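You operate a simulated robot arm through the tools that you are given. There is no shell and no other tool. Be economical: measure what you need, move in short steps, check, and stop when the job is done.

The job below is to be done with a simulated two-armed robot. You get a single attempt, and the scene is never put back.

TASK
Hold the plate down, swap its red pin for the yellow one, add the small wheel.
Fine: the red pin goes in the red socket; the wheel goes down over the yellow pin.
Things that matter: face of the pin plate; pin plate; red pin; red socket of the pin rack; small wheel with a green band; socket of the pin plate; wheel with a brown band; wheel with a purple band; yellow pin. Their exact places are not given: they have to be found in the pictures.

The check looks at the end state, three seconds after you hand in, the way a careful person would. Anything else that was tipped, shoved, dropped, spilled or broken makes it a failure.

THE ROBOT
Two 7-joint arms with two-finger parallel grippers on one trunk, on a base that drives. Base frame: it is fixed to the floor where the robot stands at the start and does not move with it; the origin is under the middle of the robot, x ahead of it, y to its left, z up. Units: m, rad, N and s.
The left shoulder is at the start at [0.06, 0.143, 0.926], the right one opposite. Places, roughly: face of the pin plate [0.5, -0.2, 0.8]; red socket of the pin rack [0.5, -0.5, 0.8]; small wheel with a green band (18x18x8 cm) [0.6, 0.3, 0.9]; socket of the pin plate [0.5, -0.2, 0.8]; wheel with a brown band [1.25, -1.5, 1]; wheel with a purple band [1.25, -2.5, 0.75]. Payload 1.57 kg a hand.
The tool frame of a hand sits at the grasp point between the pads (the TCP): z along the fingers, y along the line on which they close. The tips reach 0.03 m beyond it. Largest opening 0.11 m; finger width 0.024, thickness 0.012; the body of the gripper, 0.048 by 0.112 m, starts 0.078 m behind the TCP.
Orientation is told as [roll, pitch, yaw] about the base's x, y, z axes, in that order, counted from this pose: with the fingers straight down and closing along the base's y, the tool's x points along the base's -x, its y along +y and its z along -z.

THE INTERFACE
- The arms move only by the tool play_rows. It takes "left_steps", "right_steps" or both (then of equal length, played together; a hand with none holds still); each is a list of rows, each a list of 6 numbers: the shift along the tool's x, y, z in m, then the turn, a rotation vector about the tool's x, y, z in degrees. In form: [[tx, ty, tz, rx, ry, rz], ...]. A call has 1 to 10 rows; each row shifts and turns the commanded pose from where the row before left it, along the tool's axes as they then stand. "left_jaw" and "right_jaw" are, for a hand that has rows, the closure, from 0 (fully open) to 1 (shut), set as the call begins (left out, the last holds). A row lasts 0.2 s, in which the tool goes at most 0.05 m and 0.15 rad; a call with a longer step from one row to the next is refused whole, and so is a gripper value outside its range. Where a pose cannot be reached the arm comes as near as it can. A force on the tool above 40 N (or 10 N above the force at the start of the call, whichever is more), or a blocked arm, ends the call early, and 0.2 s more pass. Each finger travels about 0.045 m/s and halts on what it meets, pressing with about 41 N; the grip force reading is that of the motor and also rises with nothing between the fingers. The clock runs only during rows and for 0.2 s after the last one: add rows that do not move to give the fingers time. The reply holds the time, the measured pose of the TCP, the force on the tool along the base axes, the opening and the grip force, in the units named above and with some noise, with the torque about the TCP (base axes, N m) and any sound that the robot's microphone picked up.
- Cameras (640 x 400 px; columns grow to the right, rows downward): "scene" is now at [0.0434, 0.0032, 1.5306]; the picture's right is [0.05, -1.00, -0.00], its down [-0.79, -0.04, -0.61] and it looks along [0.61, 0.03, -0.79] (base axes); focal length 294 px, centre (320, 200). "left" rides on the left gripper at [0.07, -0.016, -0.141] in its tool frame; the picture's right is [0.23, 0.97, 0.00], its down [-0.85, 0.20, -0.48] and it looks along [-0.47, 0.11, 0.88] (tool axes); focal length 222 px, centre (320, 200). "right" rides on the right gripper at [0.07, 0.016, -0.141] in its tool frame; the picture's right is [-0.23, 0.97, 0.00], its down [-0.86, -0.20, -0.48] and it looks along [-0.47, -0.11, 0.88] (tool axes); focal length 222 px, centre (320, 200).
- get_image(camera): a new picture of that camera. It takes no simulated time.
- slide_trunk(by): slides the trunk up (or, below 0, down) by that many m; the arms and the scene camera ride with it, the base frame stays. It gives what a move gives, with no picture.
- steer(legs): drives the robot by 1 to 6 legs, each [ahead, left, turn to the left] in m, m and rad, along the robot's own axes; the way and the turn of a leg run together, so that a leg with both is an arc; at most 1.5 m and 3.142 rad a leg. The arms and the cameras ride along, it lands a little off, and it stops where it bumps. It gives what a move gives.
- turn_head(pan, tilt): turns the head with the scene camera to pan (to the left, within 1.501 rad either way) and tilt (down, from -0.506 to 1.204), counted from straight ahead of the robot. It gives what a move gives.
- locate(camera, pixels): for up to 12 pixels [column, row] of the newest picture of that camera ("zoom" is the newest enlarged one), the place [x, y, z] in the base frame of the surface seen there, good to about 0.002 m. It takes no simulated time.
- inspect(camera, box): a new picture of the part [left, top, right, bottom] of that camera's present view, enlarged. It takes no simulated time.
- job_done(): hands the job in; it is judged then, once.

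Go step by step. Measure first, check grasps and placings, and put right what went wrong. The budget is 80 turns and 70 pictures, counting those below and the enlarged ones. Unless the task says otherwise, let go and move clear before handing in, and close with one line.

The tools are called after "Call:" by a JSON object that holds its "name" and its "arguments". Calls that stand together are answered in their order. play_rows: Moves the arms, as the interface text tells. Its arguments: {"type":"object","properties":{"left_steps":{"type":"array"},"left_jaw":{"type":"number"},"right_steps":{"type":"array"},"right_jaw":{"type":"number"}},"required":[]} The other tools are called the same way: slide_trunk (by) slides the trunk up or down; steer (legs) drives the base; turn_head (pan, tilt) turns the head that bears the scene camera; get_image (camera) takes a picture; locate (camera, pixels) gives the place of the surface under pixels of a picture; inspect (camera, box) takes an enlarged picture of a part of a camera's view; job_done () hands the job in.

At the start:

```text
t: 0.0
left_ee_pos: [0.461, 0.0035, 1.0151]
left_orientation: [0.001, -0.001, 0.0]
left_wrist_force: [0.0, 0.6, 0.3]
left_ft_torque: [0.0, 0.0, -0.01]
left_finger_gap: 0.11
left_gripper_force: 0.1
right_ee_pos: [0.3922, -0.3503, 1.0153]
right_orientation: [0.0, -0.002, 0.0]
right_wrist_force: [0.9, 0.6, 0.3]
right_ft_torque: [0.01, 0.01, -0.01]
right_finger_gap: 0.1098
right_gripper_force: 0.1
trunk travel left (down, up): [-0.525, 0.065]
robot x, y, heading: [0.0008, -0.0016, 0.003]
head pan, tilt: [0.051, 0.915]
```

scene: 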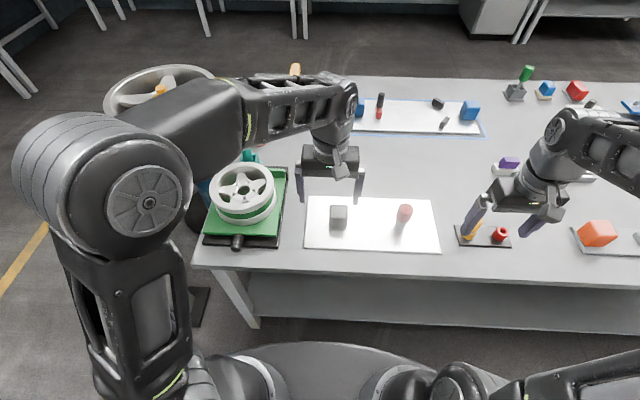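
right: 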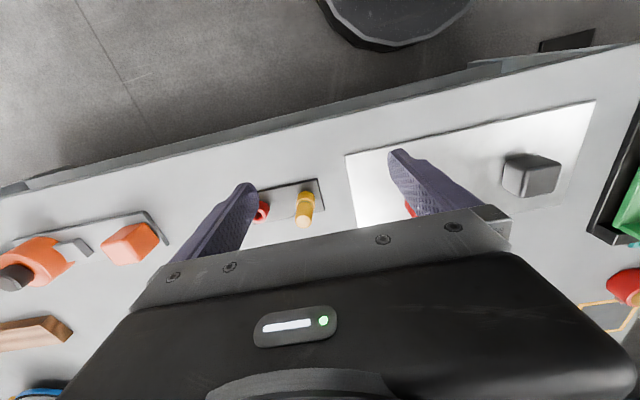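
left: 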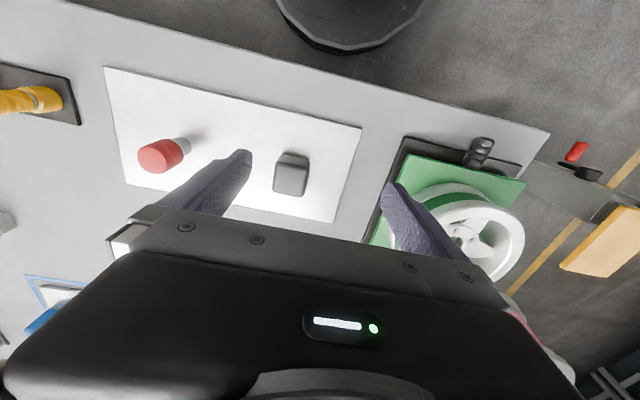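

The scene shows a white plate with a red pin (404,213) and a grey block (338,217), a rack with the yellow pin (472,230) and red socket (500,235), and the wheel on a green stand (242,190). I'll zoom in to measure.

Call:
{"name": "inspect", "arguments": {"camera": "scene", "box": [290, 180, 530, 270]}}

Call:
{"name": "inspect", "arguments": {"camera": "scene", "box": [180, 140, 310, 260]}}

Call:
{"name": "inspect", "arguments": {"camera": "left", "box": [90, 60, 380, 230]}}

Call:
{"name": "inspect", "arguments": {"camera": "right", "box": [220, 140, 360, 240]}}

Call:
{"name": "locate", "arguments": {"camera": "scene", "pixels": [[404, 209], [402, 222], [338, 209], [338, 224], [310, 245], [438, 250], [433, 200], [306, 199], [473, 226], [500, 231], [460, 246], [510, 246]]}}

```text
2.67 times, centred on (410, 225) of scene
```

zoom: 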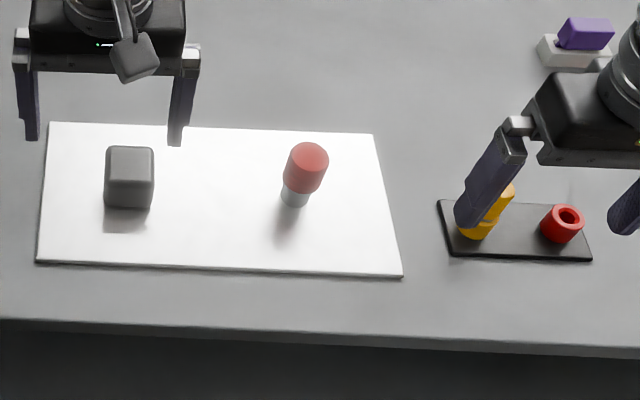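

```text
3.33 times, centred on (245, 200) of scene
```

zoom: 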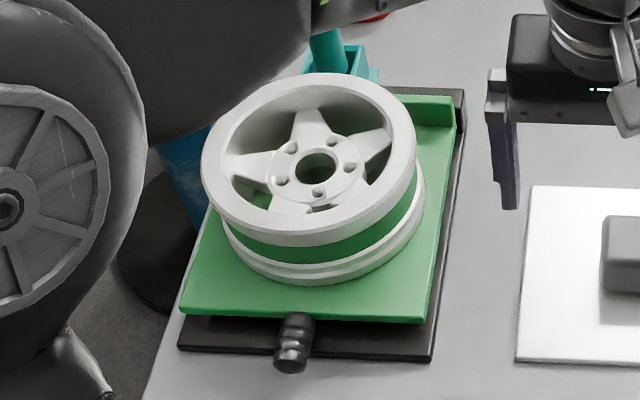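

```text
2.21 times, centred on (235, 145) of left
```

zoom: 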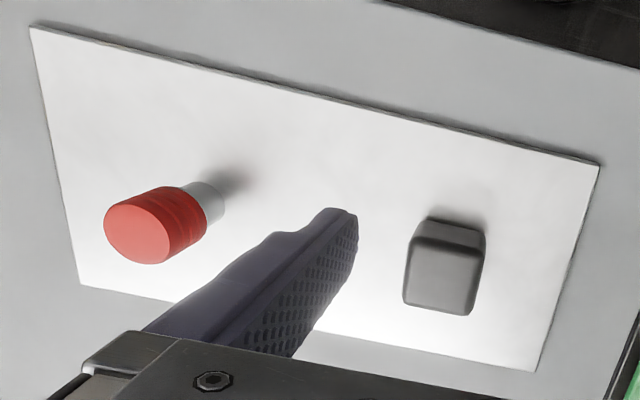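

```text
4.00 times, centred on (290, 190) of right
```

zoom: 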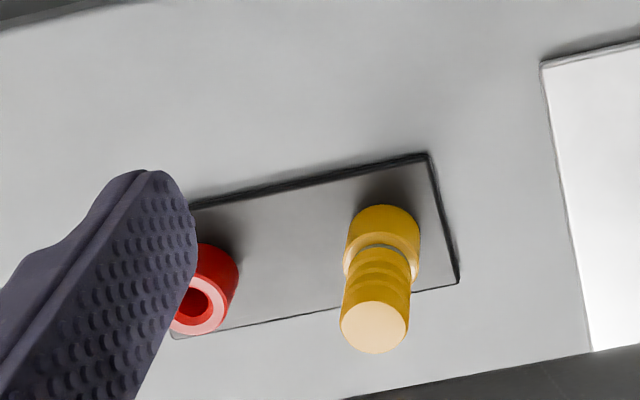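

```text
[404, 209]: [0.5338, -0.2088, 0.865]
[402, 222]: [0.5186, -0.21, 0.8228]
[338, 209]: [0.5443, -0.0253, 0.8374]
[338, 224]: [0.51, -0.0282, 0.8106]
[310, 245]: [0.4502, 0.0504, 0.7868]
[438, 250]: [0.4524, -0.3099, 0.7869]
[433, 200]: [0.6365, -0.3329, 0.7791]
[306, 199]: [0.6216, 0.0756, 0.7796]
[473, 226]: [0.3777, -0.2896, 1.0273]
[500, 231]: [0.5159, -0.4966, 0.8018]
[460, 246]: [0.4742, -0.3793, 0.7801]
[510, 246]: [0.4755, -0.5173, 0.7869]
```

The plate face is at z≈0.787 and the table at ≈0.78. I'll measure the wheel and the red pin more finely.

Call:
{"name": "inspect", "arguments": {"camera": "scene", "box": [190, 150, 300, 260]}}

Call:
{"name": "locate", "arguments": {"camera": "scene", "pixels": [[222, 178], [243, 166], [264, 177], [223, 200], [242, 210], [270, 195], [244, 190], [232, 187], [256, 182], [244, 197], [210, 234], [278, 234]]}}

Call:
{"name": "inspect", "arguments": {"camera": "scene", "box": [380, 190, 430, 240]}}

Call:
{"name": "locate", "arguments": {"camera": "zoom", "pixels": [[320, 190], [200, 190], [400, 190], [300, 330], [200, 330], [370, 330], [300, 420], [300, 260], [310, 240]]}}

```text
3.64 times, centred on (245, 205) of scene
```

zoom: 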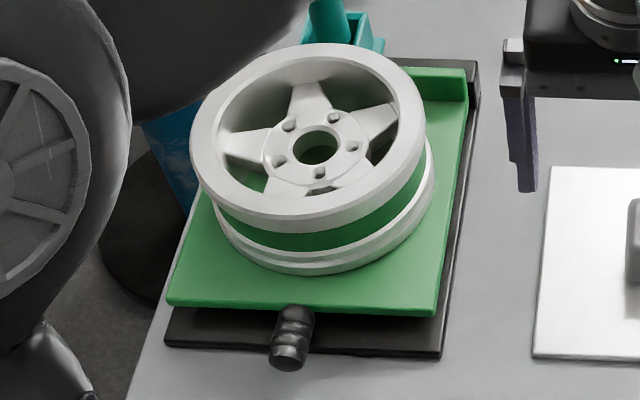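

```text
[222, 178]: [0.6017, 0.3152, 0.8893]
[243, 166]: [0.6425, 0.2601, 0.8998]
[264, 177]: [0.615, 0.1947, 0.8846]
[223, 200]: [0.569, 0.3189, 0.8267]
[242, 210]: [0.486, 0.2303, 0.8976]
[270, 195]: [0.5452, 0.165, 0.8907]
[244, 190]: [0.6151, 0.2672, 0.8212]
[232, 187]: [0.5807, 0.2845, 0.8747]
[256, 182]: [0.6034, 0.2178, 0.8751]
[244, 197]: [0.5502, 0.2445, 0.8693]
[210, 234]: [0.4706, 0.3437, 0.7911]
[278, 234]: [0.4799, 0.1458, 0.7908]
```

```text
8.00 times, centred on (405, 215) of scene
```

zoom: 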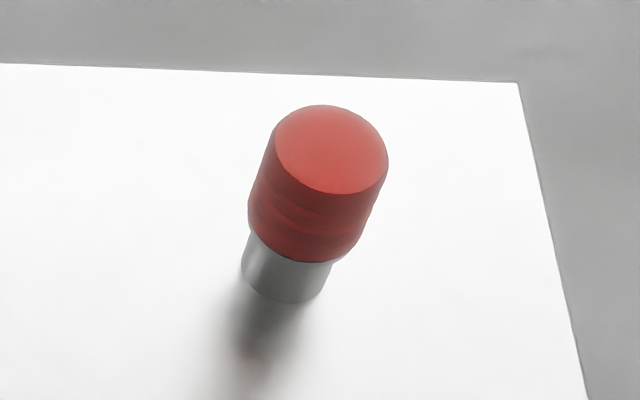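

```text
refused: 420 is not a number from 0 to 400
```

Call:
{"name": "locate", "arguments": {"camera": "zoom", "pixels": [[330, 110], [330, 150], [278, 150], [385, 150], [325, 190], [310, 225], [255, 215], [362, 225], [290, 280], [250, 262], [325, 285], [300, 303]]}}

Call:
{"name": "inspect", "arguments": {"camera": "scene", "box": [450, 205, 520, 249]}}

```text
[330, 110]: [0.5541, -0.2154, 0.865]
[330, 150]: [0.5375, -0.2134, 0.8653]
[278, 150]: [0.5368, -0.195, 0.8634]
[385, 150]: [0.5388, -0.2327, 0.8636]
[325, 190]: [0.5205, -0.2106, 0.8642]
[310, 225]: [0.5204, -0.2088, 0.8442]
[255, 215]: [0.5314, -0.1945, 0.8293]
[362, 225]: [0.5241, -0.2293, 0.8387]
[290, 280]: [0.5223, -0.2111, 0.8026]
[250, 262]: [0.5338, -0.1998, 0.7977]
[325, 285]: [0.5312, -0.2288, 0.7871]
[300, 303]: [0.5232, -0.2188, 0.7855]
```

```text
9.09 times, centred on (485, 227) of scene
```

zoom: 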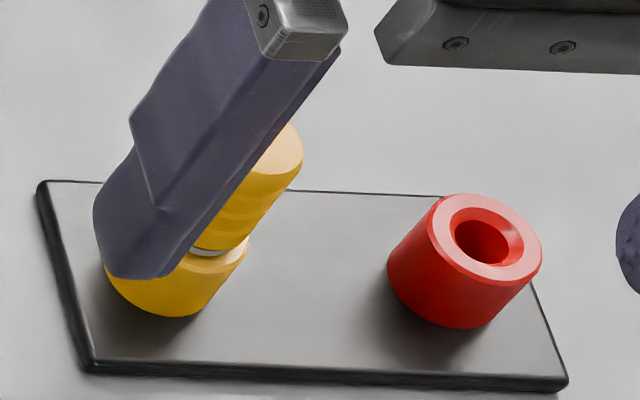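

The red pin axis is at about (0.537,-0.213), with a head Ø≈0.036 and top at z 0.865. Now I'll measure the red socket rim.

Call:
{"name": "locate", "arguments": {"camera": "zoom", "pixels": [[435, 222], [535, 240], [490, 200], [485, 275], [482, 240], [440, 320], [45, 185], [90, 368], [562, 385], [200, 300], [170, 290], [230, 268]]}}

Call:
{"name": "play_rows", "arguments": {"right_steps": [[0, -0.05, 0, 0, 0, 0], [0, -0.04, 0, 0, 0, 0], [0, 0, 0, 0, 0, 0]], "left_steps": [[0, 0, 0, 0, 0, 0], [0, 0, 0, 0, 0, 0], [0, 0, 0, 0, 0, 0]]}}

Call:
{"name": "inspect", "arguments": {"camera": "scene", "box": [450, 205, 520, 249]}}

Call:
{"name": "get_image", "arguments": {"camera": "right"}}

```text
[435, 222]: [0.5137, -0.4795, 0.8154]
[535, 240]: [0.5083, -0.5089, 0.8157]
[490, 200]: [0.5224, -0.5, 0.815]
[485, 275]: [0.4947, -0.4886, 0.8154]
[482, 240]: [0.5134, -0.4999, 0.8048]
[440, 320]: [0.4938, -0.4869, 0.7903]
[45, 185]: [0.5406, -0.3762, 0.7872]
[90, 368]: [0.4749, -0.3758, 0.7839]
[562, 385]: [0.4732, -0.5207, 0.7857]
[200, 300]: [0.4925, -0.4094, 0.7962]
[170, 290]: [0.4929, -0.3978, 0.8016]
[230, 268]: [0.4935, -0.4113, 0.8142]
```

```text
t: 0.8
left_ee_pos: [0.4612, 0.0043, 1.0154]
left_orientation: [0.0, -0.001, 0.0]
left_wrist_force: [-0.1, 0.4, 0.6]
left_ft_torque: [-0.02, -0.01, 0.0]
left_finger_gap: 0.1101
left_gripper_force: 0.0
right_ee_pos: [0.3917, -0.4397, 1.0132]
right_orientation: [0.001, 0.0, 0.0]
right_wrist_force: [0.4, 0.2, 0.8]
right_ft_torque: [0.01, -0.02, 0.0]
right_finger_gap: 0.1101
right_gripper_force: 0.2
trunk travel left (down, up): [-0.525, 0.065]
robot x, y, heading: [-0.0026, 0.003, 0.0]
head pan, tilt: [0.051, 0.915]
```

```text
9.09 times, centred on (485, 227) of scene
```

zoom: 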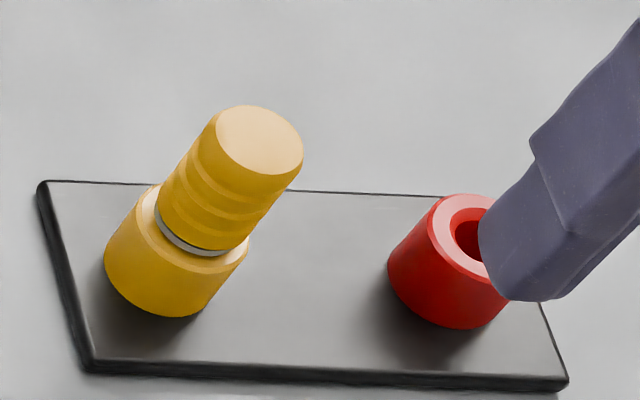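

```text
58 pictures are left
```

right: 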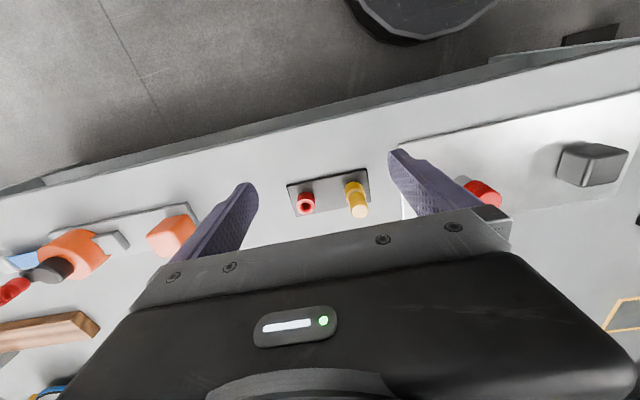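

The yellow pin is now visible in the zoom (top at (260,140), body at (215,190), socket at (170,260)). I'll locate it.

Call:
{"name": "locate", "arguments": {"camera": "zoom", "pixels": [[260, 110], [255, 140], [219, 130], [299, 155], [258, 172], [235, 200], [205, 240], [180, 215], [240, 255], [160, 250], [150, 205], [190, 310]]}}

Call:
{"name": "inspect", "arguments": {"camera": "right", "box": [270, 150, 390, 225]}}

Call:
{"name": "locate", "arguments": {"camera": "zoom", "pixels": [[186, 298], [188, 325], [188, 270], [160, 298], [215, 298], [480, 315], [480, 280], [442, 318], [518, 318], [480, 355]]}}

```text
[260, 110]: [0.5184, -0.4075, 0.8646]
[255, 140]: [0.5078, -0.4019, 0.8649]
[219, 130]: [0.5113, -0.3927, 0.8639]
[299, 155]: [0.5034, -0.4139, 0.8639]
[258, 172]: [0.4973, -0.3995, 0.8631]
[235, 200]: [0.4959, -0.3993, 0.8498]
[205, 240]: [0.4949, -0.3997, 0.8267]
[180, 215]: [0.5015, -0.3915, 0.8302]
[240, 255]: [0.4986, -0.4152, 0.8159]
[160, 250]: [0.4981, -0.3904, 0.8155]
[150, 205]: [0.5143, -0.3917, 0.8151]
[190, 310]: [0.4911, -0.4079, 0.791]
```

```text
5.33 times, centred on (330, 188) of right
```

zoom: 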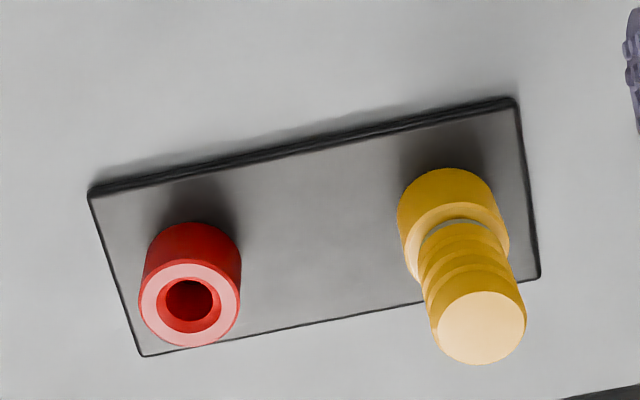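

```text
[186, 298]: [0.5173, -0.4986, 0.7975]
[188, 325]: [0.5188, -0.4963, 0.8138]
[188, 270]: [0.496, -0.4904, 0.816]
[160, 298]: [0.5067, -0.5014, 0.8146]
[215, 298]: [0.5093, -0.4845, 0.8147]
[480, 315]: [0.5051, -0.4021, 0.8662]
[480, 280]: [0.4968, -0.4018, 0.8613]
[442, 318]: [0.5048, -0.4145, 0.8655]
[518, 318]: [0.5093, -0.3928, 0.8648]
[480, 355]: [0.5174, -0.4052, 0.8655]
```

Yellow axis ≈ (0.508,-0.4035), red socket ≈ (0.5085,-0.4945), rim z 0.815. Next I'll measure the grey block for the left hand.

Call:
{"name": "inspect", "arguments": {"camera": "scene", "box": [315, 195, 363, 225]}}

Call:
{"name": "locate", "arguments": {"camera": "scene", "pixels": [[338, 206], [338, 209], [338, 212], [331, 210], [345, 210], [330, 206], [346, 206], [338, 218], [331, 218], [346, 218], [338, 226]]}}

Call:
{"name": "get_image", "arguments": {"camera": "left"}}

Call:
{"name": "locate", "arguments": {"camera": "left", "pixels": [[276, 190], [305, 192], [280, 175], [308, 172], [290, 185], [290, 160], [156, 158], [176, 150], [140, 155], [150, 170]]}}

```text
13.33 times, centred on (339, 210) of scene
```

zoom: 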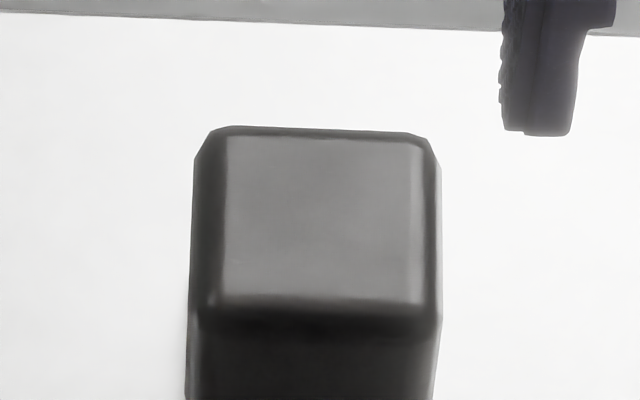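

```text
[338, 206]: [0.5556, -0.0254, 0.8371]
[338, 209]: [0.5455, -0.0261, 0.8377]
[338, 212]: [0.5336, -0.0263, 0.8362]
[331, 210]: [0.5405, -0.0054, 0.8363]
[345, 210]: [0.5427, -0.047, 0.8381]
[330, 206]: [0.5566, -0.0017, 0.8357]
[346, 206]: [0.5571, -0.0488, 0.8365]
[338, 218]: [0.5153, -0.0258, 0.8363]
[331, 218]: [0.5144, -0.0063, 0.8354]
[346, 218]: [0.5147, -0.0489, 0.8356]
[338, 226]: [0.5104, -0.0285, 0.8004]
```

```text
55 pictures are left
```

left: 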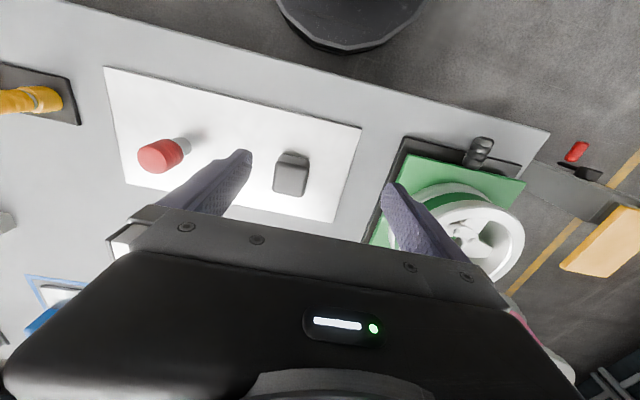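

```text
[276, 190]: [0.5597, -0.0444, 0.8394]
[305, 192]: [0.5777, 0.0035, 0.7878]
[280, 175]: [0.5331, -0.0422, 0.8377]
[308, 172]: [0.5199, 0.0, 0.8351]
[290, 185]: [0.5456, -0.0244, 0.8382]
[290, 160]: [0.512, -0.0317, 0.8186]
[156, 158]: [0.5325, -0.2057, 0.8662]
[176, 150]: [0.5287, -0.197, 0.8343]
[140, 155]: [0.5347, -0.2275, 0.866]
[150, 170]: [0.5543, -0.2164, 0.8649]
```

The block centre is (0.537,-0.026) with top 0.838, about 0.052 wide. I'll bring the left hand around it and the right hand over the red pin, staying high.

Call:
{"name": "play_rows", "arguments": {"left_steps": [[-0.038, -0.015, 0, 0, 0, 0], [-0.038, -0.015, 0, 0, 0, 0], [0, 0, 0.045, 0, 0, 0], [0, 0, 0.045, 0, 0, 0], [0, 0, 0.045, 0, 0, 0], [0, 0, 0.037, 0, 0, 0], [0, 0, 0, 0, 0, 0]], "right_steps": [[-0.0242, 0.0378, 0, 0, 0, 0], [-0.0242, 0.0378, 0, 0, 0, 0], [-0.0242, 0.0378, 0, 0, 0, 0], [-0.0242, 0.0378, 0, 0, 0, 0], [-0.0242, 0.0378, 0, 0, 0, 0], [-0.0243, 0.0377, 0, 0, 0, 0], [0, 0, 0, 0, 0, 0]]}}

Call:
{"name": "get_image", "arguments": {"camera": "left"}}

Call:
{"name": "get_image", "arguments": {"camera": "right"}}

```text
t: 2.4
left_ee_pos: [0.5389, -0.0248, 0.8419]
left_orientation: [0.001, -0.001, 0.002]
left_wrist_force: [0.3, -1.0, -0.2]
left_ft_torque: [-0.01, -0.01, 0.0]
left_finger_gap: 0.11
left_gripper_force: 0.0
right_ee_pos: [0.5356, -0.2134, 1.0157]
right_orientation: [0.0, 0.0, -0.001]
right_wrist_force: [0.6, -0.2, 1.1]
right_ft_torque: [0.02, -0.05, 0.0]
right_finger_gap: 0.1099
right_gripper_force: 0.1
trunk travel left (down, up): [-0.525, 0.065]
robot x, y, heading: [0.001, 0.0045, 0.002]
head pan, tilt: [0.051, 0.915]
```

```text
54 pictures are left
```

left: 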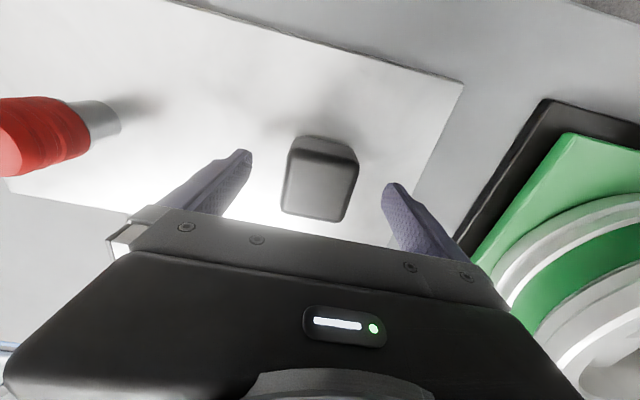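

```text
53 pictures are left
```

right: 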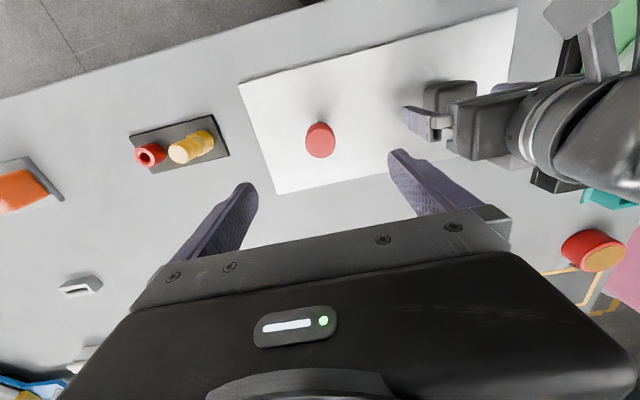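

Both are aligned. The left hand goes down its last 19 mm and closes on the block while the right hand descends around the red pin, still open.

Call:
{"name": "play_rows", "arguments": {"left_steps": [[0, 0, 0.019, 0, 0, 0], [0, 0, 0, 0, 0, 0]]}}

Call:
{"name": "play_rows", "arguments": {"left_steps": [[0, 0, 0, 0, 0, 0], [0, 0, 0, 0, 0, 0], [0, 0, 0, 0, 0, 0], [0, 0, 0, 0, 0, 0], [0, 0, 0, 0, 0, 0], [0, 0, 0, 0, 0, 0]], "left_jaw": 1, "right_steps": [[-0.001, 0, 0.042, 0, 0, 0], [0, 0, 0.042, 0, 0, 0], [0, 0, 0.042, 0, 0, 0], [0, 0, 0.03, 0, 0, 0], [0, 0, 0.011, 0, 0, 0], [0, 0, 0, 0, 0, 0]]}}

Call:
{"name": "get_image", "arguments": {"camera": "right"}}

Call:
{"name": "get_image", "arguments": {"camera": "scene"}}

```text
t: 3.0
left_ee_pos: [0.5383, -0.0256, 0.825]
left_orientation: [0.0, 0.0, -0.001]
left_wrist_force: [-0.1, 0.1, 0.1]
left_ft_torque: [0.01, -0.03, -0.02]
left_finger_gap: 0.11
left_gripper_force: 0.0
right_ee_pos: [0.536, -0.2131, 1.0147]
right_orientation: [-0.002, -0.001, 0.0]
right_wrist_force: [0.0, 0.3, 0.9]
right_ft_torque: [0.02, -0.02, 0.02]
right_finger_gap: 0.1099
right_gripper_force: 0.0
trunk travel left (down, up): [-0.525, 0.065]
robot x, y, heading: [-0.0006, -0.0014, 0.001]
head pan, tilt: [0.051, 0.915]
```

```text
t: 4.4
left_ee_pos: [0.5391, -0.0257, 0.8249]
left_orientation: [0.0, 0.001, -0.001]
left_wrist_force: [0.0, -2.5, -0.4]
left_ft_torque: [-0.13, 0.19, 0.02]
left_finger_gap: 0.0549
left_gripper_force: 39.7
right_ee_pos: [0.5393, -0.2115, 0.8469]
right_orientation: [-0.002, -0.002, 0.0]
right_wrist_force: [-0.9, 0.8, -0.4]
right_ft_torque: [0.03, 0.01, 0.01]
right_finger_gap: 0.1099
right_gripper_force: 0.0
trunk travel left (down, up): [-0.525, 0.065]
robot x, y, heading: [-0.0014, 0.0013, -0.003]
head pan, tilt: [0.051, 0.915]
```

```text
52 pictures are left
```

right: 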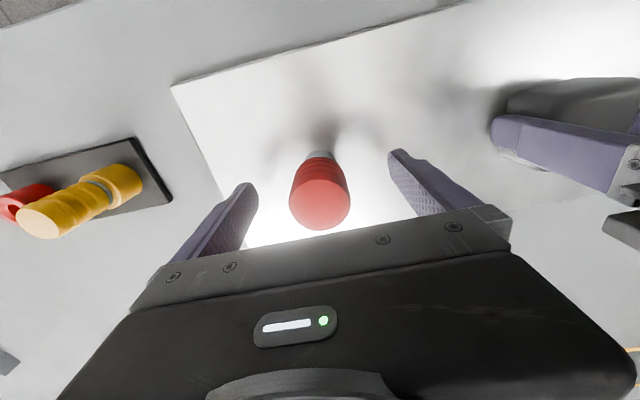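

```text
51 pictures are left
```

scene: 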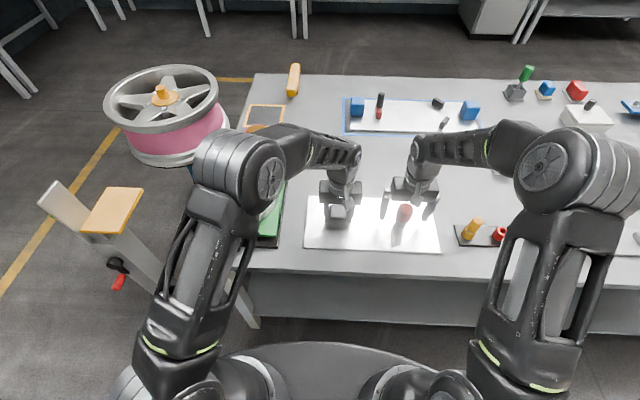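

The left hand grips the block (gap 0.055, 40 N). The red head (320,195) sits between the right fingers, so I close the right.

Call:
{"name": "locate", "arguments": {"camera": "right", "pixels": [[320, 208], [292, 208], [347, 205], [321, 226], [321, 188]]}}

Call:
{"name": "play_rows", "arguments": {"right_steps": [[0, 0, 0, 0, 0, 0], [0, 0, 0, 0, 0, 0], [0, 0, 0, 0, 0, 0], [0, 0, 0, 0, 0, 0], [0, 0, 0, 0, 0, 0], [0, 0, 0, 0, 0, 0], [0, 0, 0, 0, 0, 0], [0, 0, 0, 0, 0, 0]], "right_jaw": 1}}

```text
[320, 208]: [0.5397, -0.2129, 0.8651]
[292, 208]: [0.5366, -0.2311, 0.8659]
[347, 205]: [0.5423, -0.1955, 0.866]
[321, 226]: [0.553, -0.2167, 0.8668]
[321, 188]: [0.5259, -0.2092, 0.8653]
```

```text
t: 6.2
left_ee_pos: [0.5391, -0.0255, 0.8248]
left_orientation: [-0.001, -0.001, -0.001]
left_wrist_force: [-1.4, -0.4, 0.4]
left_ft_torque: [-0.45, -0.05, -0.14]
left_finger_gap: 0.0547
left_gripper_force: 40.5
right_ee_pos: [0.5382, -0.2133, 0.8473]
right_orientation: [0.001, 0.001, 0.001]
right_wrist_force: [0.5, -2.8, 0.4]
right_ft_torque: [-0.11, 0.03, 0.01]
right_finger_gap: 0.0411
right_gripper_force: 41.2
trunk travel left (down, up): [-0.525, 0.065]
robot x, y, heading: [-0.0009, 0.0024, -0.007]
head pan, tilt: [0.051, 0.915]
```

Gripped (gap 0.041); the plate socket axis is about (0.5385,-0.213). I'll pull straight up in short steps.

Call:
{"name": "play_rows", "arguments": {"right_steps": [[0, 0, -0.005, 0, 0, 0], [0, 0, -0.005, 0, 0, 0], [0, 0, -0.01, 0, 0, 0], [0, 0, -0.01, 0, 0, 0], [0, 0, -0.01, 0, 0, 0], [0, 0, 0, 0, 0, 0]]}}

Call:
{"name": "get_image", "arguments": {"camera": "scene"}}

```text
t: 7.6
left_ee_pos: [0.5381, -0.0255, 0.8243]
left_orientation: [-0.002, 0.001, 0.0]
left_wrist_force: [0.5, -0.2, 2.8]
left_ft_torque: [0.45, 0.25, -0.14]
left_finger_gap: 0.0549
left_gripper_force: 41.0
right_ee_pos: [0.5372, -0.2124, 0.8881]
right_orientation: [0.001, 0.0, 0.0]
right_wrist_force: [-0.8, 0.0, -0.8]
right_ft_torque: [0.01, -0.02, -0.01]
right_finger_gap: 0.0412
right_gripper_force: 40.5
trunk travel left (down, up): [-0.525, 0.065]
robot x, y, heading: [-0.0033, 0.0022, 0.002]
head pan, tilt: [0.051, 0.915]
```

```text
50 pictures are left
```

scene: 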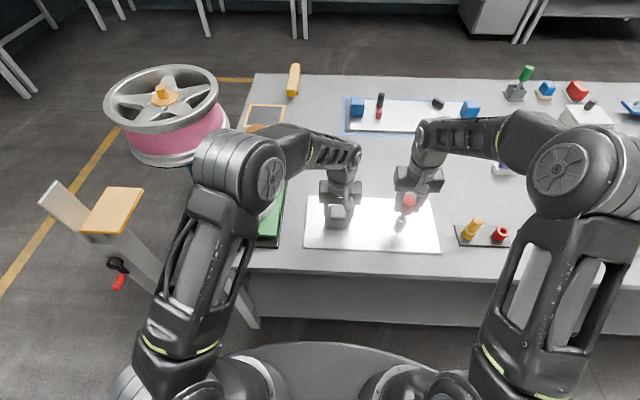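

The pin rose 41 mm with the plate held. I'll lift further and look at it.

Call:
{"name": "play_rows", "arguments": {"right_steps": [[0, 0, -0.04, 0, 0, 0], [0, 0, -0.04, 0, 0, 0], [0, 0, 0, 0, 0, 0]]}}

Call:
{"name": "inspect", "arguments": {"camera": "scene", "box": [370, 160, 450, 240]}}

Call:
{"name": "inspect", "arguments": {"camera": "right", "box": [240, 110, 400, 235]}}

```text
t: 8.4
left_ee_pos: [0.5375, -0.0261, 0.8246]
left_orientation: [0.0, 0.0, 0.0]
left_wrist_force: [-0.7, 1.1, 1.6]
left_ft_torque: [0.19, -0.26, 0.13]
left_finger_gap: 0.055
left_gripper_force: 40.7
right_ee_pos: [0.5358, -0.2124, 0.9697]
right_orientation: [0.001, 0.0, 0.0]
right_wrist_force: [0.4, 0.3, -0.7]
right_ft_torque: [0.01, 0.01, 0.04]
right_finger_gap: 0.041
right_gripper_force: 41.0
trunk travel left (down, up): [-0.525, 0.065]
robot x, y, heading: [-0.0008, 0.0032, -0.001]
head pan, tilt: [0.051, 0.915]
```

```text
5.00 times, centred on (410, 200) of scene
```

zoom: 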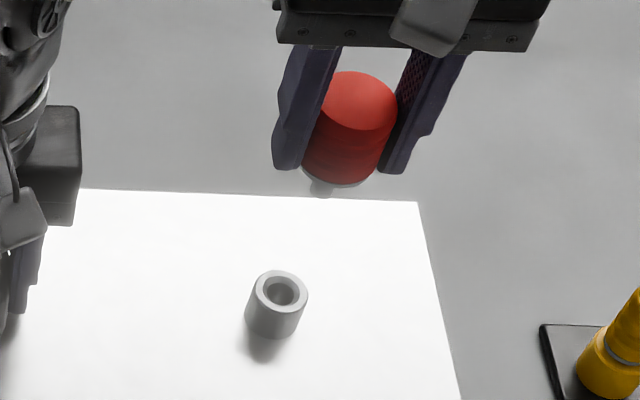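

```text
3.20 times, centred on (320, 172) of right
```

zoom: 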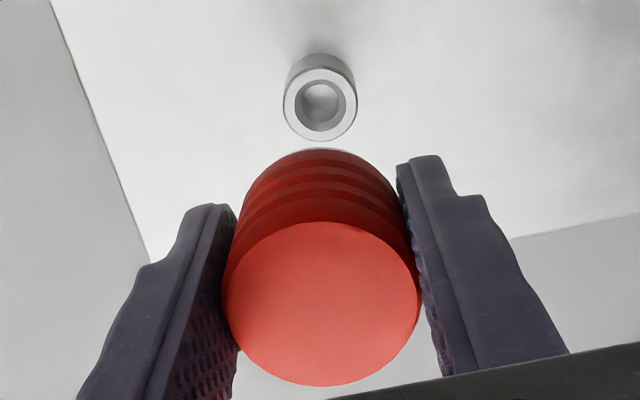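

The shank is free and the bare plate socket is visible at zoom (280,292). I'll measure its rim, then carry the pin above the red socket.

Call:
{"name": "locate", "arguments": {"camera": "zoom", "pixels": [[288, 100], [352, 98], [320, 73], [320, 135], [320, 105]]}}

Call:
{"name": "inspect", "arguments": {"camera": "scene", "box": [380, 205, 412, 237]}}

Call:
{"name": "play_rows", "arguments": {"right_steps": [[0.005, -0.047, 0, 0, 0, 0], [0.005, -0.047, 0, 0, 0, 0], [0.005, -0.047, 0, 0, 0, 0], [0.005, -0.047, 0, 0, 0, 0], [0.0047, -0.047, 0, 0, 0, 0], [0.0026, -0.0471, 0, 0, 0, 0], [0, 0, 0, 0, 0, 0], [0, 0, 0, 0, 0, 0]]}}

Call:
{"name": "inspect", "arguments": {"camera": "right", "box": [240, 110, 400, 235]}}

```text
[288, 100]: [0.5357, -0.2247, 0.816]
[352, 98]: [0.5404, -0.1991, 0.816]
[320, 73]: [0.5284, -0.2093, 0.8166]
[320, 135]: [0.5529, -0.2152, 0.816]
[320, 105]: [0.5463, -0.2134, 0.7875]
```

```text
12.50 times, centred on (396, 221) of scene
```

zoom: 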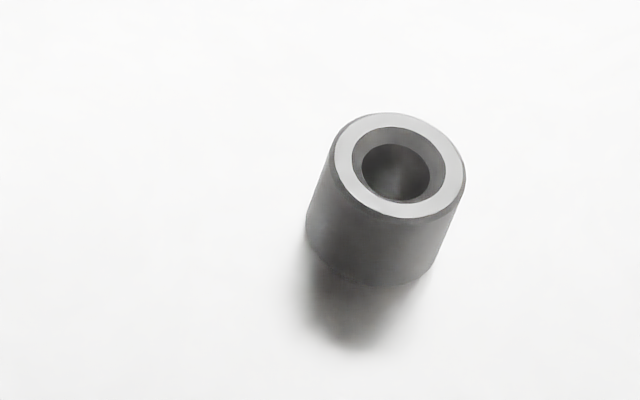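

```text
t: 10.2
left_ee_pos: [0.5377, -0.0266, 0.8235]
left_orientation: [0.0, 0.001, 0.001]
left_wrist_force: [0.3, -1.5, -0.3]
left_ft_torque: [0.22, 0.13, -0.04]
left_finger_gap: 0.0548
left_gripper_force: 41.3
right_ee_pos: [0.5097, -0.497, 0.9668]
right_orientation: [0.001, 0.0, 0.001]
right_wrist_force: [-0.1, 0.6, -2.1]
right_ft_torque: [0.0, 0.01, -0.01]
right_finger_gap: 0.041
right_gripper_force: 41.6
trunk travel left (down, up): [-0.525, 0.065]
robot x, y, heading: [0.0001, -0.0012, 0.003]
head pan, tilt: [0.051, 0.915]
```

```text
3.20 times, centred on (320, 172) of right
```

zoom: 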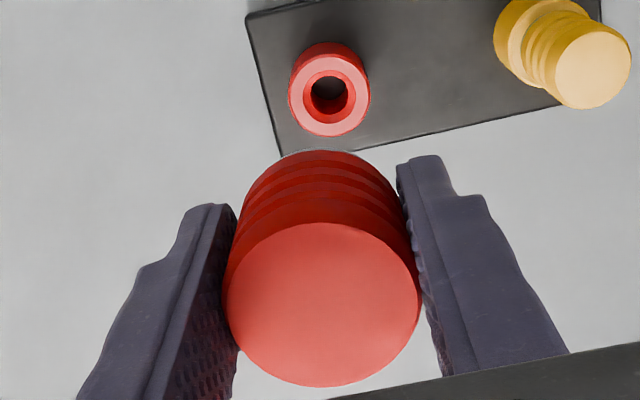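

The red socket ring is at zoom (329,92). I'll measure its rim points from here the same way.

Call:
{"name": "locate", "arguments": {"camera": "zoom", "pixels": [[295, 95], [364, 92], [329, 60], [329, 130], [308, 88], [350, 88]]}}

```text
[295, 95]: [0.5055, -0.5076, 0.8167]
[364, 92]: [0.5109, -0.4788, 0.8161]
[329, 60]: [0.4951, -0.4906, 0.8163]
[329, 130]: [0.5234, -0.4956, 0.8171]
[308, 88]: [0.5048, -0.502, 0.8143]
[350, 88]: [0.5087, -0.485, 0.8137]
```

The target TCP is about (0.507,-0.4935). I'll correct and lower to just above the socket to check.

Call:
{"name": "play_rows", "arguments": {"right_steps": [[0.0025, 0.003, 0.03, 0, 0, 0], [0, 0, 0.035, 0, 0, 0], [0, 0, 0, 0, 0, 0], [0, 0, 0, 0, 0, 0]]}}

Call:
{"name": "inspect", "arguments": {"camera": "scene", "box": [460, 195, 530, 245]}}

Call:
{"name": "inspect", "arguments": {"camera": "left", "box": [0, 50, 200, 200]}}

Call:
{"name": "inspect", "arguments": {"camera": "right", "box": [240, 110, 400, 235]}}

```text
t: 11.2
left_ee_pos: [0.5385, -0.0265, 0.8239]
left_orientation: [0.001, -0.001, -0.001]
left_wrist_force: [-0.1, -0.5, 0.3]
left_ft_torque: [-0.05, 0.28, -0.26]
left_finger_gap: 0.0546
left_gripper_force: 41.1
right_ee_pos: [0.5068, -0.4939, 0.9013]
right_orientation: [0.002, 0.001, 0.001]
right_wrist_force: [-0.7, 0.1, -1.2]
right_ft_torque: [0.0, 0.0, -0.02]
right_finger_gap: 0.0409
right_gripper_force: 41.4
trunk travel left (down, up): [-0.525, 0.065]
robot x, y, heading: [-0.0004, -0.001, -0.003]
head pan, tilt: [0.051, 0.915]
```

```text
8.00 times, centred on (495, 220) of scene
```

zoom: 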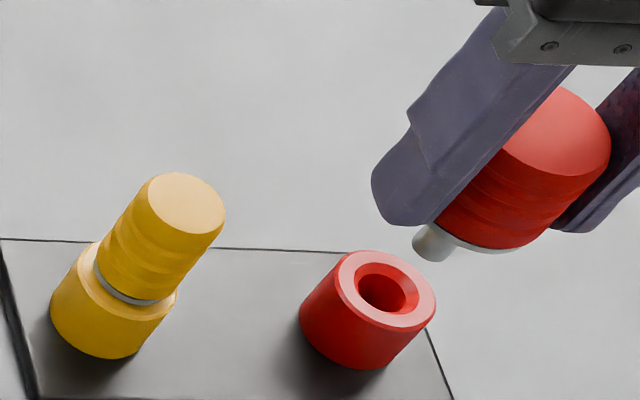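

```text
2.67 times, centred on (100, 125) of left
```

zoom: 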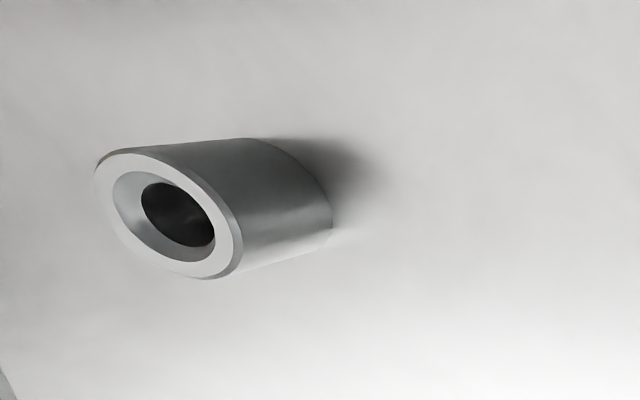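

```text
3.20 times, centred on (320, 172) of right
```

zoom: 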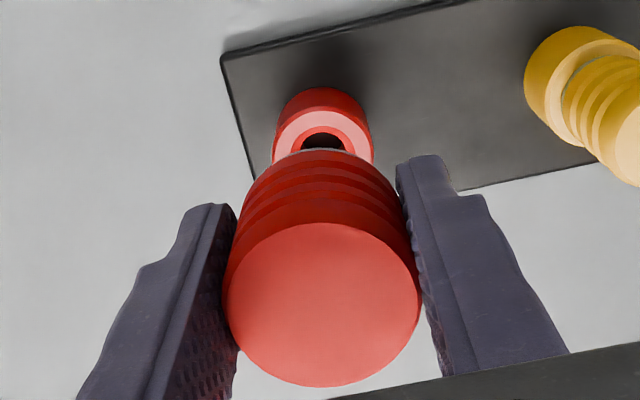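

The shank and the socket's chamfered mouth are both visible. I'll lower 25 mm and check again before inserting.

Call:
{"name": "play_rows", "arguments": {"right_steps": [[0, 0, 0.0125, 0, 0, 0], [0, 0, 0.0125, 0, 0, 0], [0, 0, 0, 0, 0, 0], [0, 0, 0, 0, 0, 0]]}}

Call:
{"name": "inspect", "arguments": {"camera": "scene", "box": [480, 205, 528, 235]}}

Call:
{"name": "locate", "arguments": {"camera": "zoom", "pixels": [[300, 200], [200, 250], [300, 280], [250, 240], [350, 200]]}}

```text
t: 12.2
left_ee_pos: [0.5379, -0.0249, 0.8242]
left_orientation: [0.001, 0.0, -0.001]
left_wrist_force: [0.4, -2.0, 0.0]
left_ft_torque: [-0.1, -0.1, 0.02]
left_finger_gap: 0.0549
left_gripper_force: 41.2
right_ee_pos: [0.5081, -0.4939, 0.878]
right_orientation: [0.0, 0.002, 0.0]
right_wrist_force: [-0.3, -0.1, -1.0]
right_ft_torque: [0.03, 0.0, -0.01]
right_finger_gap: 0.0411
right_gripper_force: 41.2
trunk travel left (down, up): [-0.525, 0.065]
robot x, y, heading: [-0.0018, -0.0012, 0.003]
head pan, tilt: [0.051, 0.915]
```

```text
13.33 times, centred on (504, 220) of scene
```

zoom: 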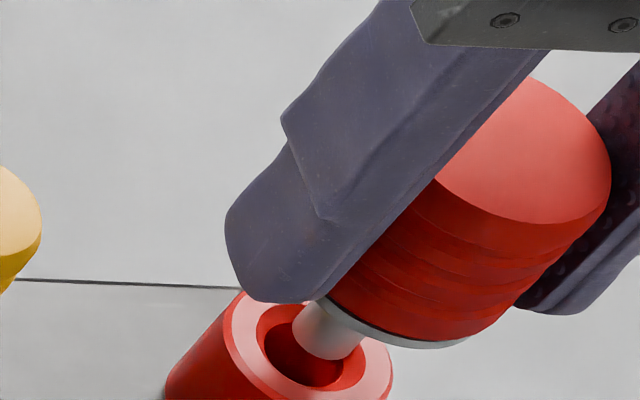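

```text
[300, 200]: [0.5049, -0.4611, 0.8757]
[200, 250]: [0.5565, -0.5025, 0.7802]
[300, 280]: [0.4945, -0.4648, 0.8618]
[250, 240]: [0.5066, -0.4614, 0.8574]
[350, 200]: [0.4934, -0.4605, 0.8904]
```

I'll measure the shank tip (330,350) against the socket rim.

Call:
{"name": "locate", "arguments": {"camera": "zoom", "pixels": [[300, 335], [325, 330], [325, 352], [350, 345], [318, 315], [262, 340], [245, 345], [340, 380], [375, 375], [300, 375], [380, 340], [390, 325]]}}

```text
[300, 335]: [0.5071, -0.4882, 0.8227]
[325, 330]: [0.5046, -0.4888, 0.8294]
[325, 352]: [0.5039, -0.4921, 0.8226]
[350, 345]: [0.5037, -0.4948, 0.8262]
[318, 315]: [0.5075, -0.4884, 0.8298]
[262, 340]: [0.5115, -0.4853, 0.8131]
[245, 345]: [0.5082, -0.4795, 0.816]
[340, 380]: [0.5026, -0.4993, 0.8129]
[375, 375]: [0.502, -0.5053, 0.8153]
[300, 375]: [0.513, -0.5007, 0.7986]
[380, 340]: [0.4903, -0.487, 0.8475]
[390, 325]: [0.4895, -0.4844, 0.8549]
```

The shank tip sits about 1 mm to the right of the hole centre, well within the chamfer. I'll nudge +1 mm in y and insert gently.

Call:
{"name": "play_rows", "arguments": {"right_steps": [[0, 0.001, 0, 0, 0, 0], [0, 0, 0.006, 0, 0, 0], [0, 0, 0.006, 0, 0, 0], [0, 0, 0.006, 0, 0, 0], [0, 0, 0.006, 0, 0, 0], [0, 0, 0.004, 0, 0, 0], [0, 0, 0.002, 0, 0, 0], [0, 0, 0, 0, 0, 0]]}}

Call:
{"name": "inspect", "arguments": {"camera": "scene", "box": [460, 205, 530, 249]}}

```text
t: 14.0
left_ee_pos: [0.5383, -0.027, 0.8247]
left_orientation: [0.001, 0.0, 0.0]
left_wrist_force: [-1.2, 1.4, 0.7]
left_ft_torque: [-0.76, -0.01, 0.07]
left_finger_gap: 0.0547
left_gripper_force: 41.4
right_ee_pos: [0.5087, -0.4928, 0.8478]
right_orientation: [-0.002, -0.002, -0.003]
right_wrist_force: [1.5, -12.8, 5.8]
right_ft_torque: [0.47, 0.11, 0.08]
right_finger_gap: 0.0411
right_gripper_force: 40.8
trunk travel left (down, up): [-0.525, 0.065]
robot x, y, heading: [-0.0, 0.0034, 0.002]
head pan, tilt: [0.051, 0.915]
```

```text
9.09 times, centred on (495, 227) of scene
```

zoom: 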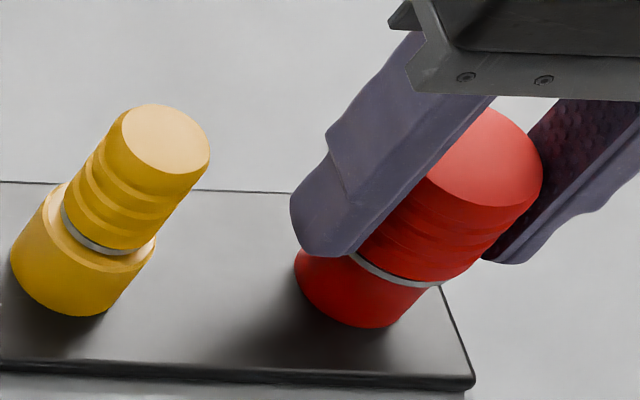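

Red is seated (collar on rim, z 0.848) with a 13 N sideways load. I'll relieve that, then open partway.

Call:
{"name": "play_rows", "arguments": {"right_steps": [[0, -0.0015, 0, 0, 0, 0], [0, 0, 0, 0, 0, 0]]}}

Call:
{"name": "play_rows", "arguments": {"right_steps": [[0, 0, 0, 0, 0, 0], [0, 0, 0, 0, 0, 0], [0, 0, 0, 0, 0, 0]], "right_jaw": 0.4}}

Call:
{"name": "play_rows", "arguments": {"right_steps": [[0, 0, -0.03, 0, 0, 0], [0, 0, -0.04, 0, 0, 0], [0, 0, -0.03, 0, 0, 0], [0, 0, 0, 0, 0, 0]]}}

Call:
{"name": "inspect", "arguments": {"camera": "scene", "box": [450, 205, 520, 249]}}

Call:
{"name": "inspect", "arguments": {"camera": "right", "box": [260, 110, 420, 210]}}

```text
t: 14.6
left_ee_pos: [0.5391, -0.0256, 0.8244]
left_orientation: [0.0, 0.001, -0.001]
left_wrist_force: [1.6, -0.2, 0.5]
left_ft_torque: [0.3, 0.12, 0.11]
left_finger_gap: 0.0545
left_gripper_force: 41.2
right_ee_pos: [0.5087, -0.4938, 0.8487]
right_orientation: [-0.001, 0.0, 0.0]
right_wrist_force: [-0.6, -11.4, 9.3]
right_ft_torque: [-0.49, 0.04, -0.13]
right_finger_gap: 0.041
right_gripper_force: 41.4
trunk travel left (down, up): [-0.525, 0.065]
robot x, y, heading: [0.0, -0.0038, -0.0]
head pan, tilt: [0.051, 0.915]
```

```text
t: 15.4
left_ee_pos: [0.5381, -0.0263, 0.8248]
left_orientation: [-0.002, -0.001, -0.001]
left_wrist_force: [-1.7, -1.8, -0.2]
left_ft_torque: [-0.09, -0.18, -0.35]
left_finger_gap: 0.0548
left_gripper_force: 40.7
right_ee_pos: [0.5084, -0.493, 0.8462]
right_orientation: [0.001, 0.001, 0.0]
right_wrist_force: [-0.6, 1.3, -0.7]
right_ft_torque: [0.01, -0.01, 0.01]
right_finger_gap: 0.0661
right_gripper_force: 0.1
trunk travel left (down, up): [-0.525, 0.065]
robot x, y, heading: [0.0022, 0.0014, 0.001]
head pan, tilt: [0.051, 0.915]
```

```text
t: 16.4
left_ee_pos: [0.5384, -0.0257, 0.8242]
left_orientation: [0.001, -0.002, 0.0]
left_wrist_force: [-0.7, 0.7, 0.6]
left_ft_torque: [-0.19, -0.06, 0.1]
left_finger_gap: 0.0548
left_gripper_force: 41.1
right_ee_pos: [0.5074, -0.4923, 0.9473]
right_orientation: [-0.001, 0.0, -0.001]
right_wrist_force: [-0.3, 0.0, 0.0]
right_ft_torque: [0.0, 0.03, -0.01]
right_finger_gap: 0.0661
right_gripper_force: 0.2
trunk travel left (down, up): [-0.525, 0.065]
robot x, y, heading: [0.0002, -0.0037, 0.005]
head pan, tilt: [0.051, 0.915]
```

```text
9.09 times, centred on (485, 227) of scene
```

zoom: 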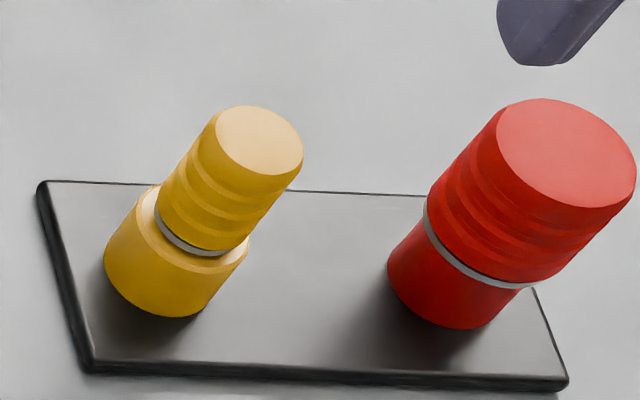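

```text
4.00 times, centred on (340, 160) of right
```

zoom: 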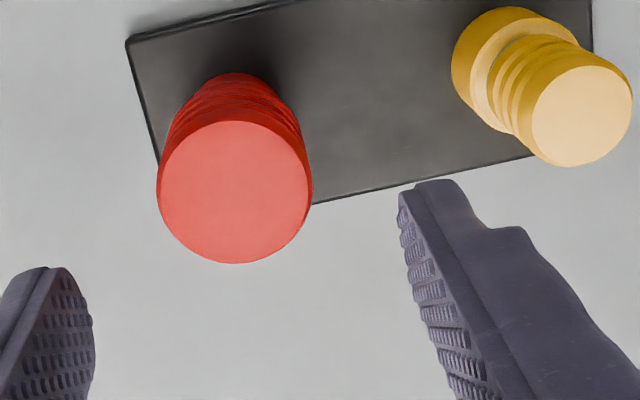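

Red is seated and the rack hasn't moved. I'll re-measure the yellow top, then approach it.

Call:
{"name": "locate", "arguments": {"camera": "zoom", "pixels": [[581, 110], [535, 112], [627, 108], [581, 70], [581, 160], [235, 190], [160, 190], [309, 188], [235, 125], [235, 260]]}}

Call:
{"name": "play_rows", "arguments": {"right_steps": [[0, 0.045, 0, 0, 0, 0], [0, 0.0445, 0, 0, 0, 0], [0, 0, 0.03, 0, 0, 0], [0, 0, 0, 0, 0, 0], [0, 0, 0, 0, 0, 0]]}}

Call:
{"name": "inspect", "arguments": {"camera": "right", "box": [240, 110, 400, 210]}}

```text
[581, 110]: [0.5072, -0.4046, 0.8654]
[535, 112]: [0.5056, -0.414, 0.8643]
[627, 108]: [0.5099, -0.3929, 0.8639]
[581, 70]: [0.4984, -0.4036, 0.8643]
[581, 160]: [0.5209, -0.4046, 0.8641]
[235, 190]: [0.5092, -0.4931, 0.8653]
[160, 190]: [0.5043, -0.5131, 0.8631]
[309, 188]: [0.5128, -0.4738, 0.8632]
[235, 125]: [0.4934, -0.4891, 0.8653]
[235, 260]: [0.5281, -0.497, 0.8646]
```

```text
t: 17.6
left_ee_pos: [0.5387, -0.0267, 0.8237]
left_orientation: [-0.001, 0.0, 0.001]
left_wrist_force: [1.1, -0.2, -0.7]
left_ft_torque: [0.32, 0.12, 0.03]
left_finger_gap: 0.0548
left_gripper_force: 41.2
right_ee_pos: [0.5069, -0.4016, 0.9162]
right_orientation: [0.002, 0.0, 0.0]
right_wrist_force: [0.0, -0.4, -0.2]
right_ft_torque: [-0.05, -0.02, 0.03]
right_finger_gap: 0.0658
right_gripper_force: 0.0
trunk travel left (down, up): [-0.525, 0.065]
robot x, y, heading: [-0.0013, 0.0016, -0.003]
head pan, tilt: [0.051, 0.915]
```

```text
4.00 times, centred on (320, 160) of right
```

zoom: 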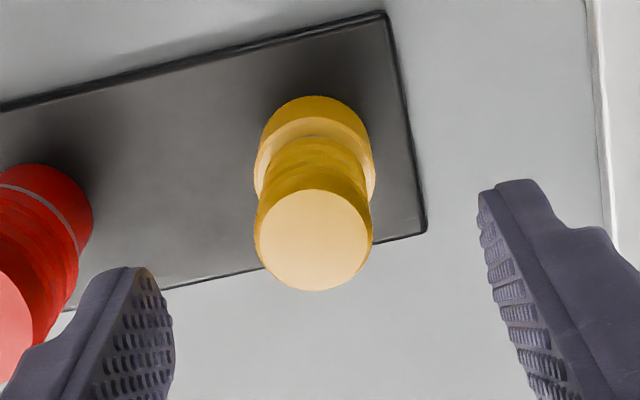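

Centred over yellow, with 26 mm clearance to the red pin. I'll descend and close.

Call:
{"name": "play_rows", "arguments": {"right_steps": [[0, 0, 0.035, 0, 0, 0], [0, 0, 0.025, 0, 0, 0], [0, 0, 0.0085, 0, 0, 0], [0, 0, 0, 0, 0, 0]]}}

Call:
{"name": "play_rows", "arguments": {"right_steps": [[0, 0, 0, 0, 0, 0], [0, 0, 0, 0, 0, 0], [0, 0, 0, 0, 0, 0], [0, 0, 0, 0, 0, 0], [0, 0, 0, 0, 0, 0]], "right_jaw": 1}}

Call:
{"name": "inspect", "arguments": {"camera": "scene", "box": [450, 205, 520, 249]}}

```text
t: 18.6
left_ee_pos: [0.5381, -0.0252, 0.8247]
left_orientation: [0.0, -0.001, 0.0]
left_wrist_force: [-0.4, 0.9, -1.1]
left_ft_torque: [-0.03, -0.17, -0.18]
left_finger_gap: 0.0548
left_gripper_force: 40.9
right_ee_pos: [0.508, -0.4039, 0.8498]
right_orientation: [-0.001, -0.001, 0.0]
right_wrist_force: [0.2, -0.4, 0.2]
right_ft_torque: [0.0, 0.02, 0.0]
right_finger_gap: 0.0657
right_gripper_force: 0.0
trunk travel left (down, up): [-0.525, 0.065]
robot x, y, heading: [0.0035, -0.0012, 0.0]
head pan, tilt: [0.051, 0.915]
```

```text
t: 19.8
left_ee_pos: [0.5396, -0.0261, 0.8243]
left_orientation: [0.0, 0.001, -0.001]
left_wrist_force: [-0.5, 2.2, 0.5]
left_ft_torque: [-0.45, -0.17, -0.18]
left_finger_gap: 0.0549
left_gripper_force: 41.3
right_ee_pos: [0.5085, -0.4039, 0.8495]
right_orientation: [0.0, -0.001, 0.001]
right_wrist_force: [1.4, -5.5, -0.7]
right_ft_torque: [-0.28, -0.03, -0.04]
right_finger_gap: 0.0271
right_gripper_force: 37.7
trunk travel left (down, up): [-0.525, 0.065]
robot x, y, heading: [0.0018, 0.0002, 0.0]
head pan, tilt: [0.051, 0.915]
```

```text
9.09 times, centred on (485, 227) of scene
```

zoom: 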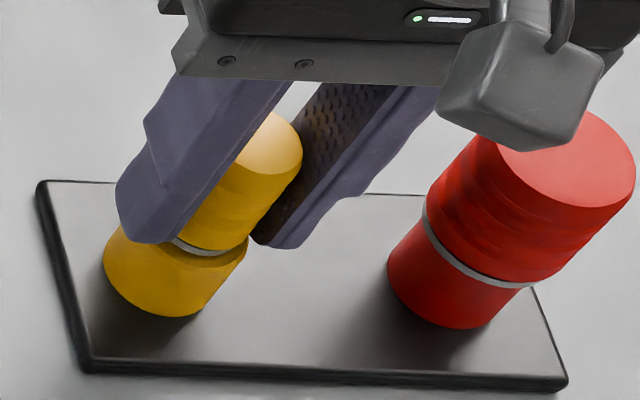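

Yellow is gripped (gap 0.027). I'll pull straight up.

Call:
{"name": "play_rows", "arguments": {"right_steps": [[0, 0, -0.005, 0, 0, 0], [0, 0, -0.005, 0, 0, 0], [0, 0, -0.01, 0, 0, 0], [0, 0, -0.02, 0, 0, 0], [0, 0, -0.04, 0, 0, 0], [0, 0, -0.04, 0, 0, 0], [0, 0, 0, 0, 0, 0]]}}

Call:
{"name": "get_image", "arguments": {"camera": "scene"}}

```text
t: 21.4
left_ee_pos: [0.5395, -0.0244, 0.8245]
left_orientation: [0.0, 0.001, -0.001]
left_wrist_force: [-1.7, 0.6, 0.2]
left_ft_torque: [-0.36, -0.32, -0.17]
left_finger_gap: 0.0547
left_gripper_force: 41.0
right_ee_pos: [0.5084, -0.4016, 0.9711]
right_orientation: [0.0, -0.002, -0.002]
right_wrist_force: [-0.1, -0.9, -0.6]
right_ft_torque: [-0.02, 0.0, -0.01]
right_finger_gap: 0.0266
right_gripper_force: 37.6
trunk travel left (down, up): [-0.525, 0.065]
robot x, y, heading: [0.0035, -0.0006, -0.0]
head pan, tilt: [0.051, 0.915]
```

```text
36 pictures are left
```

scene: 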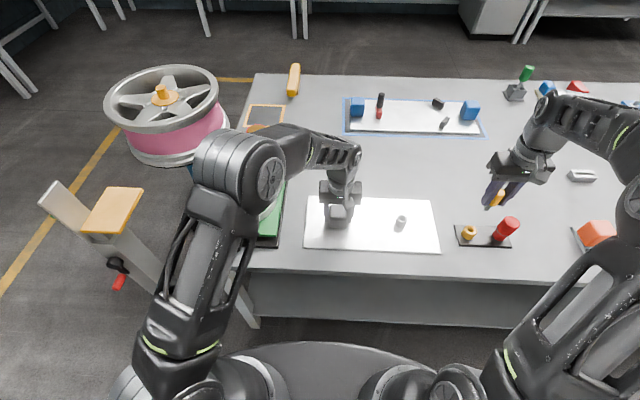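

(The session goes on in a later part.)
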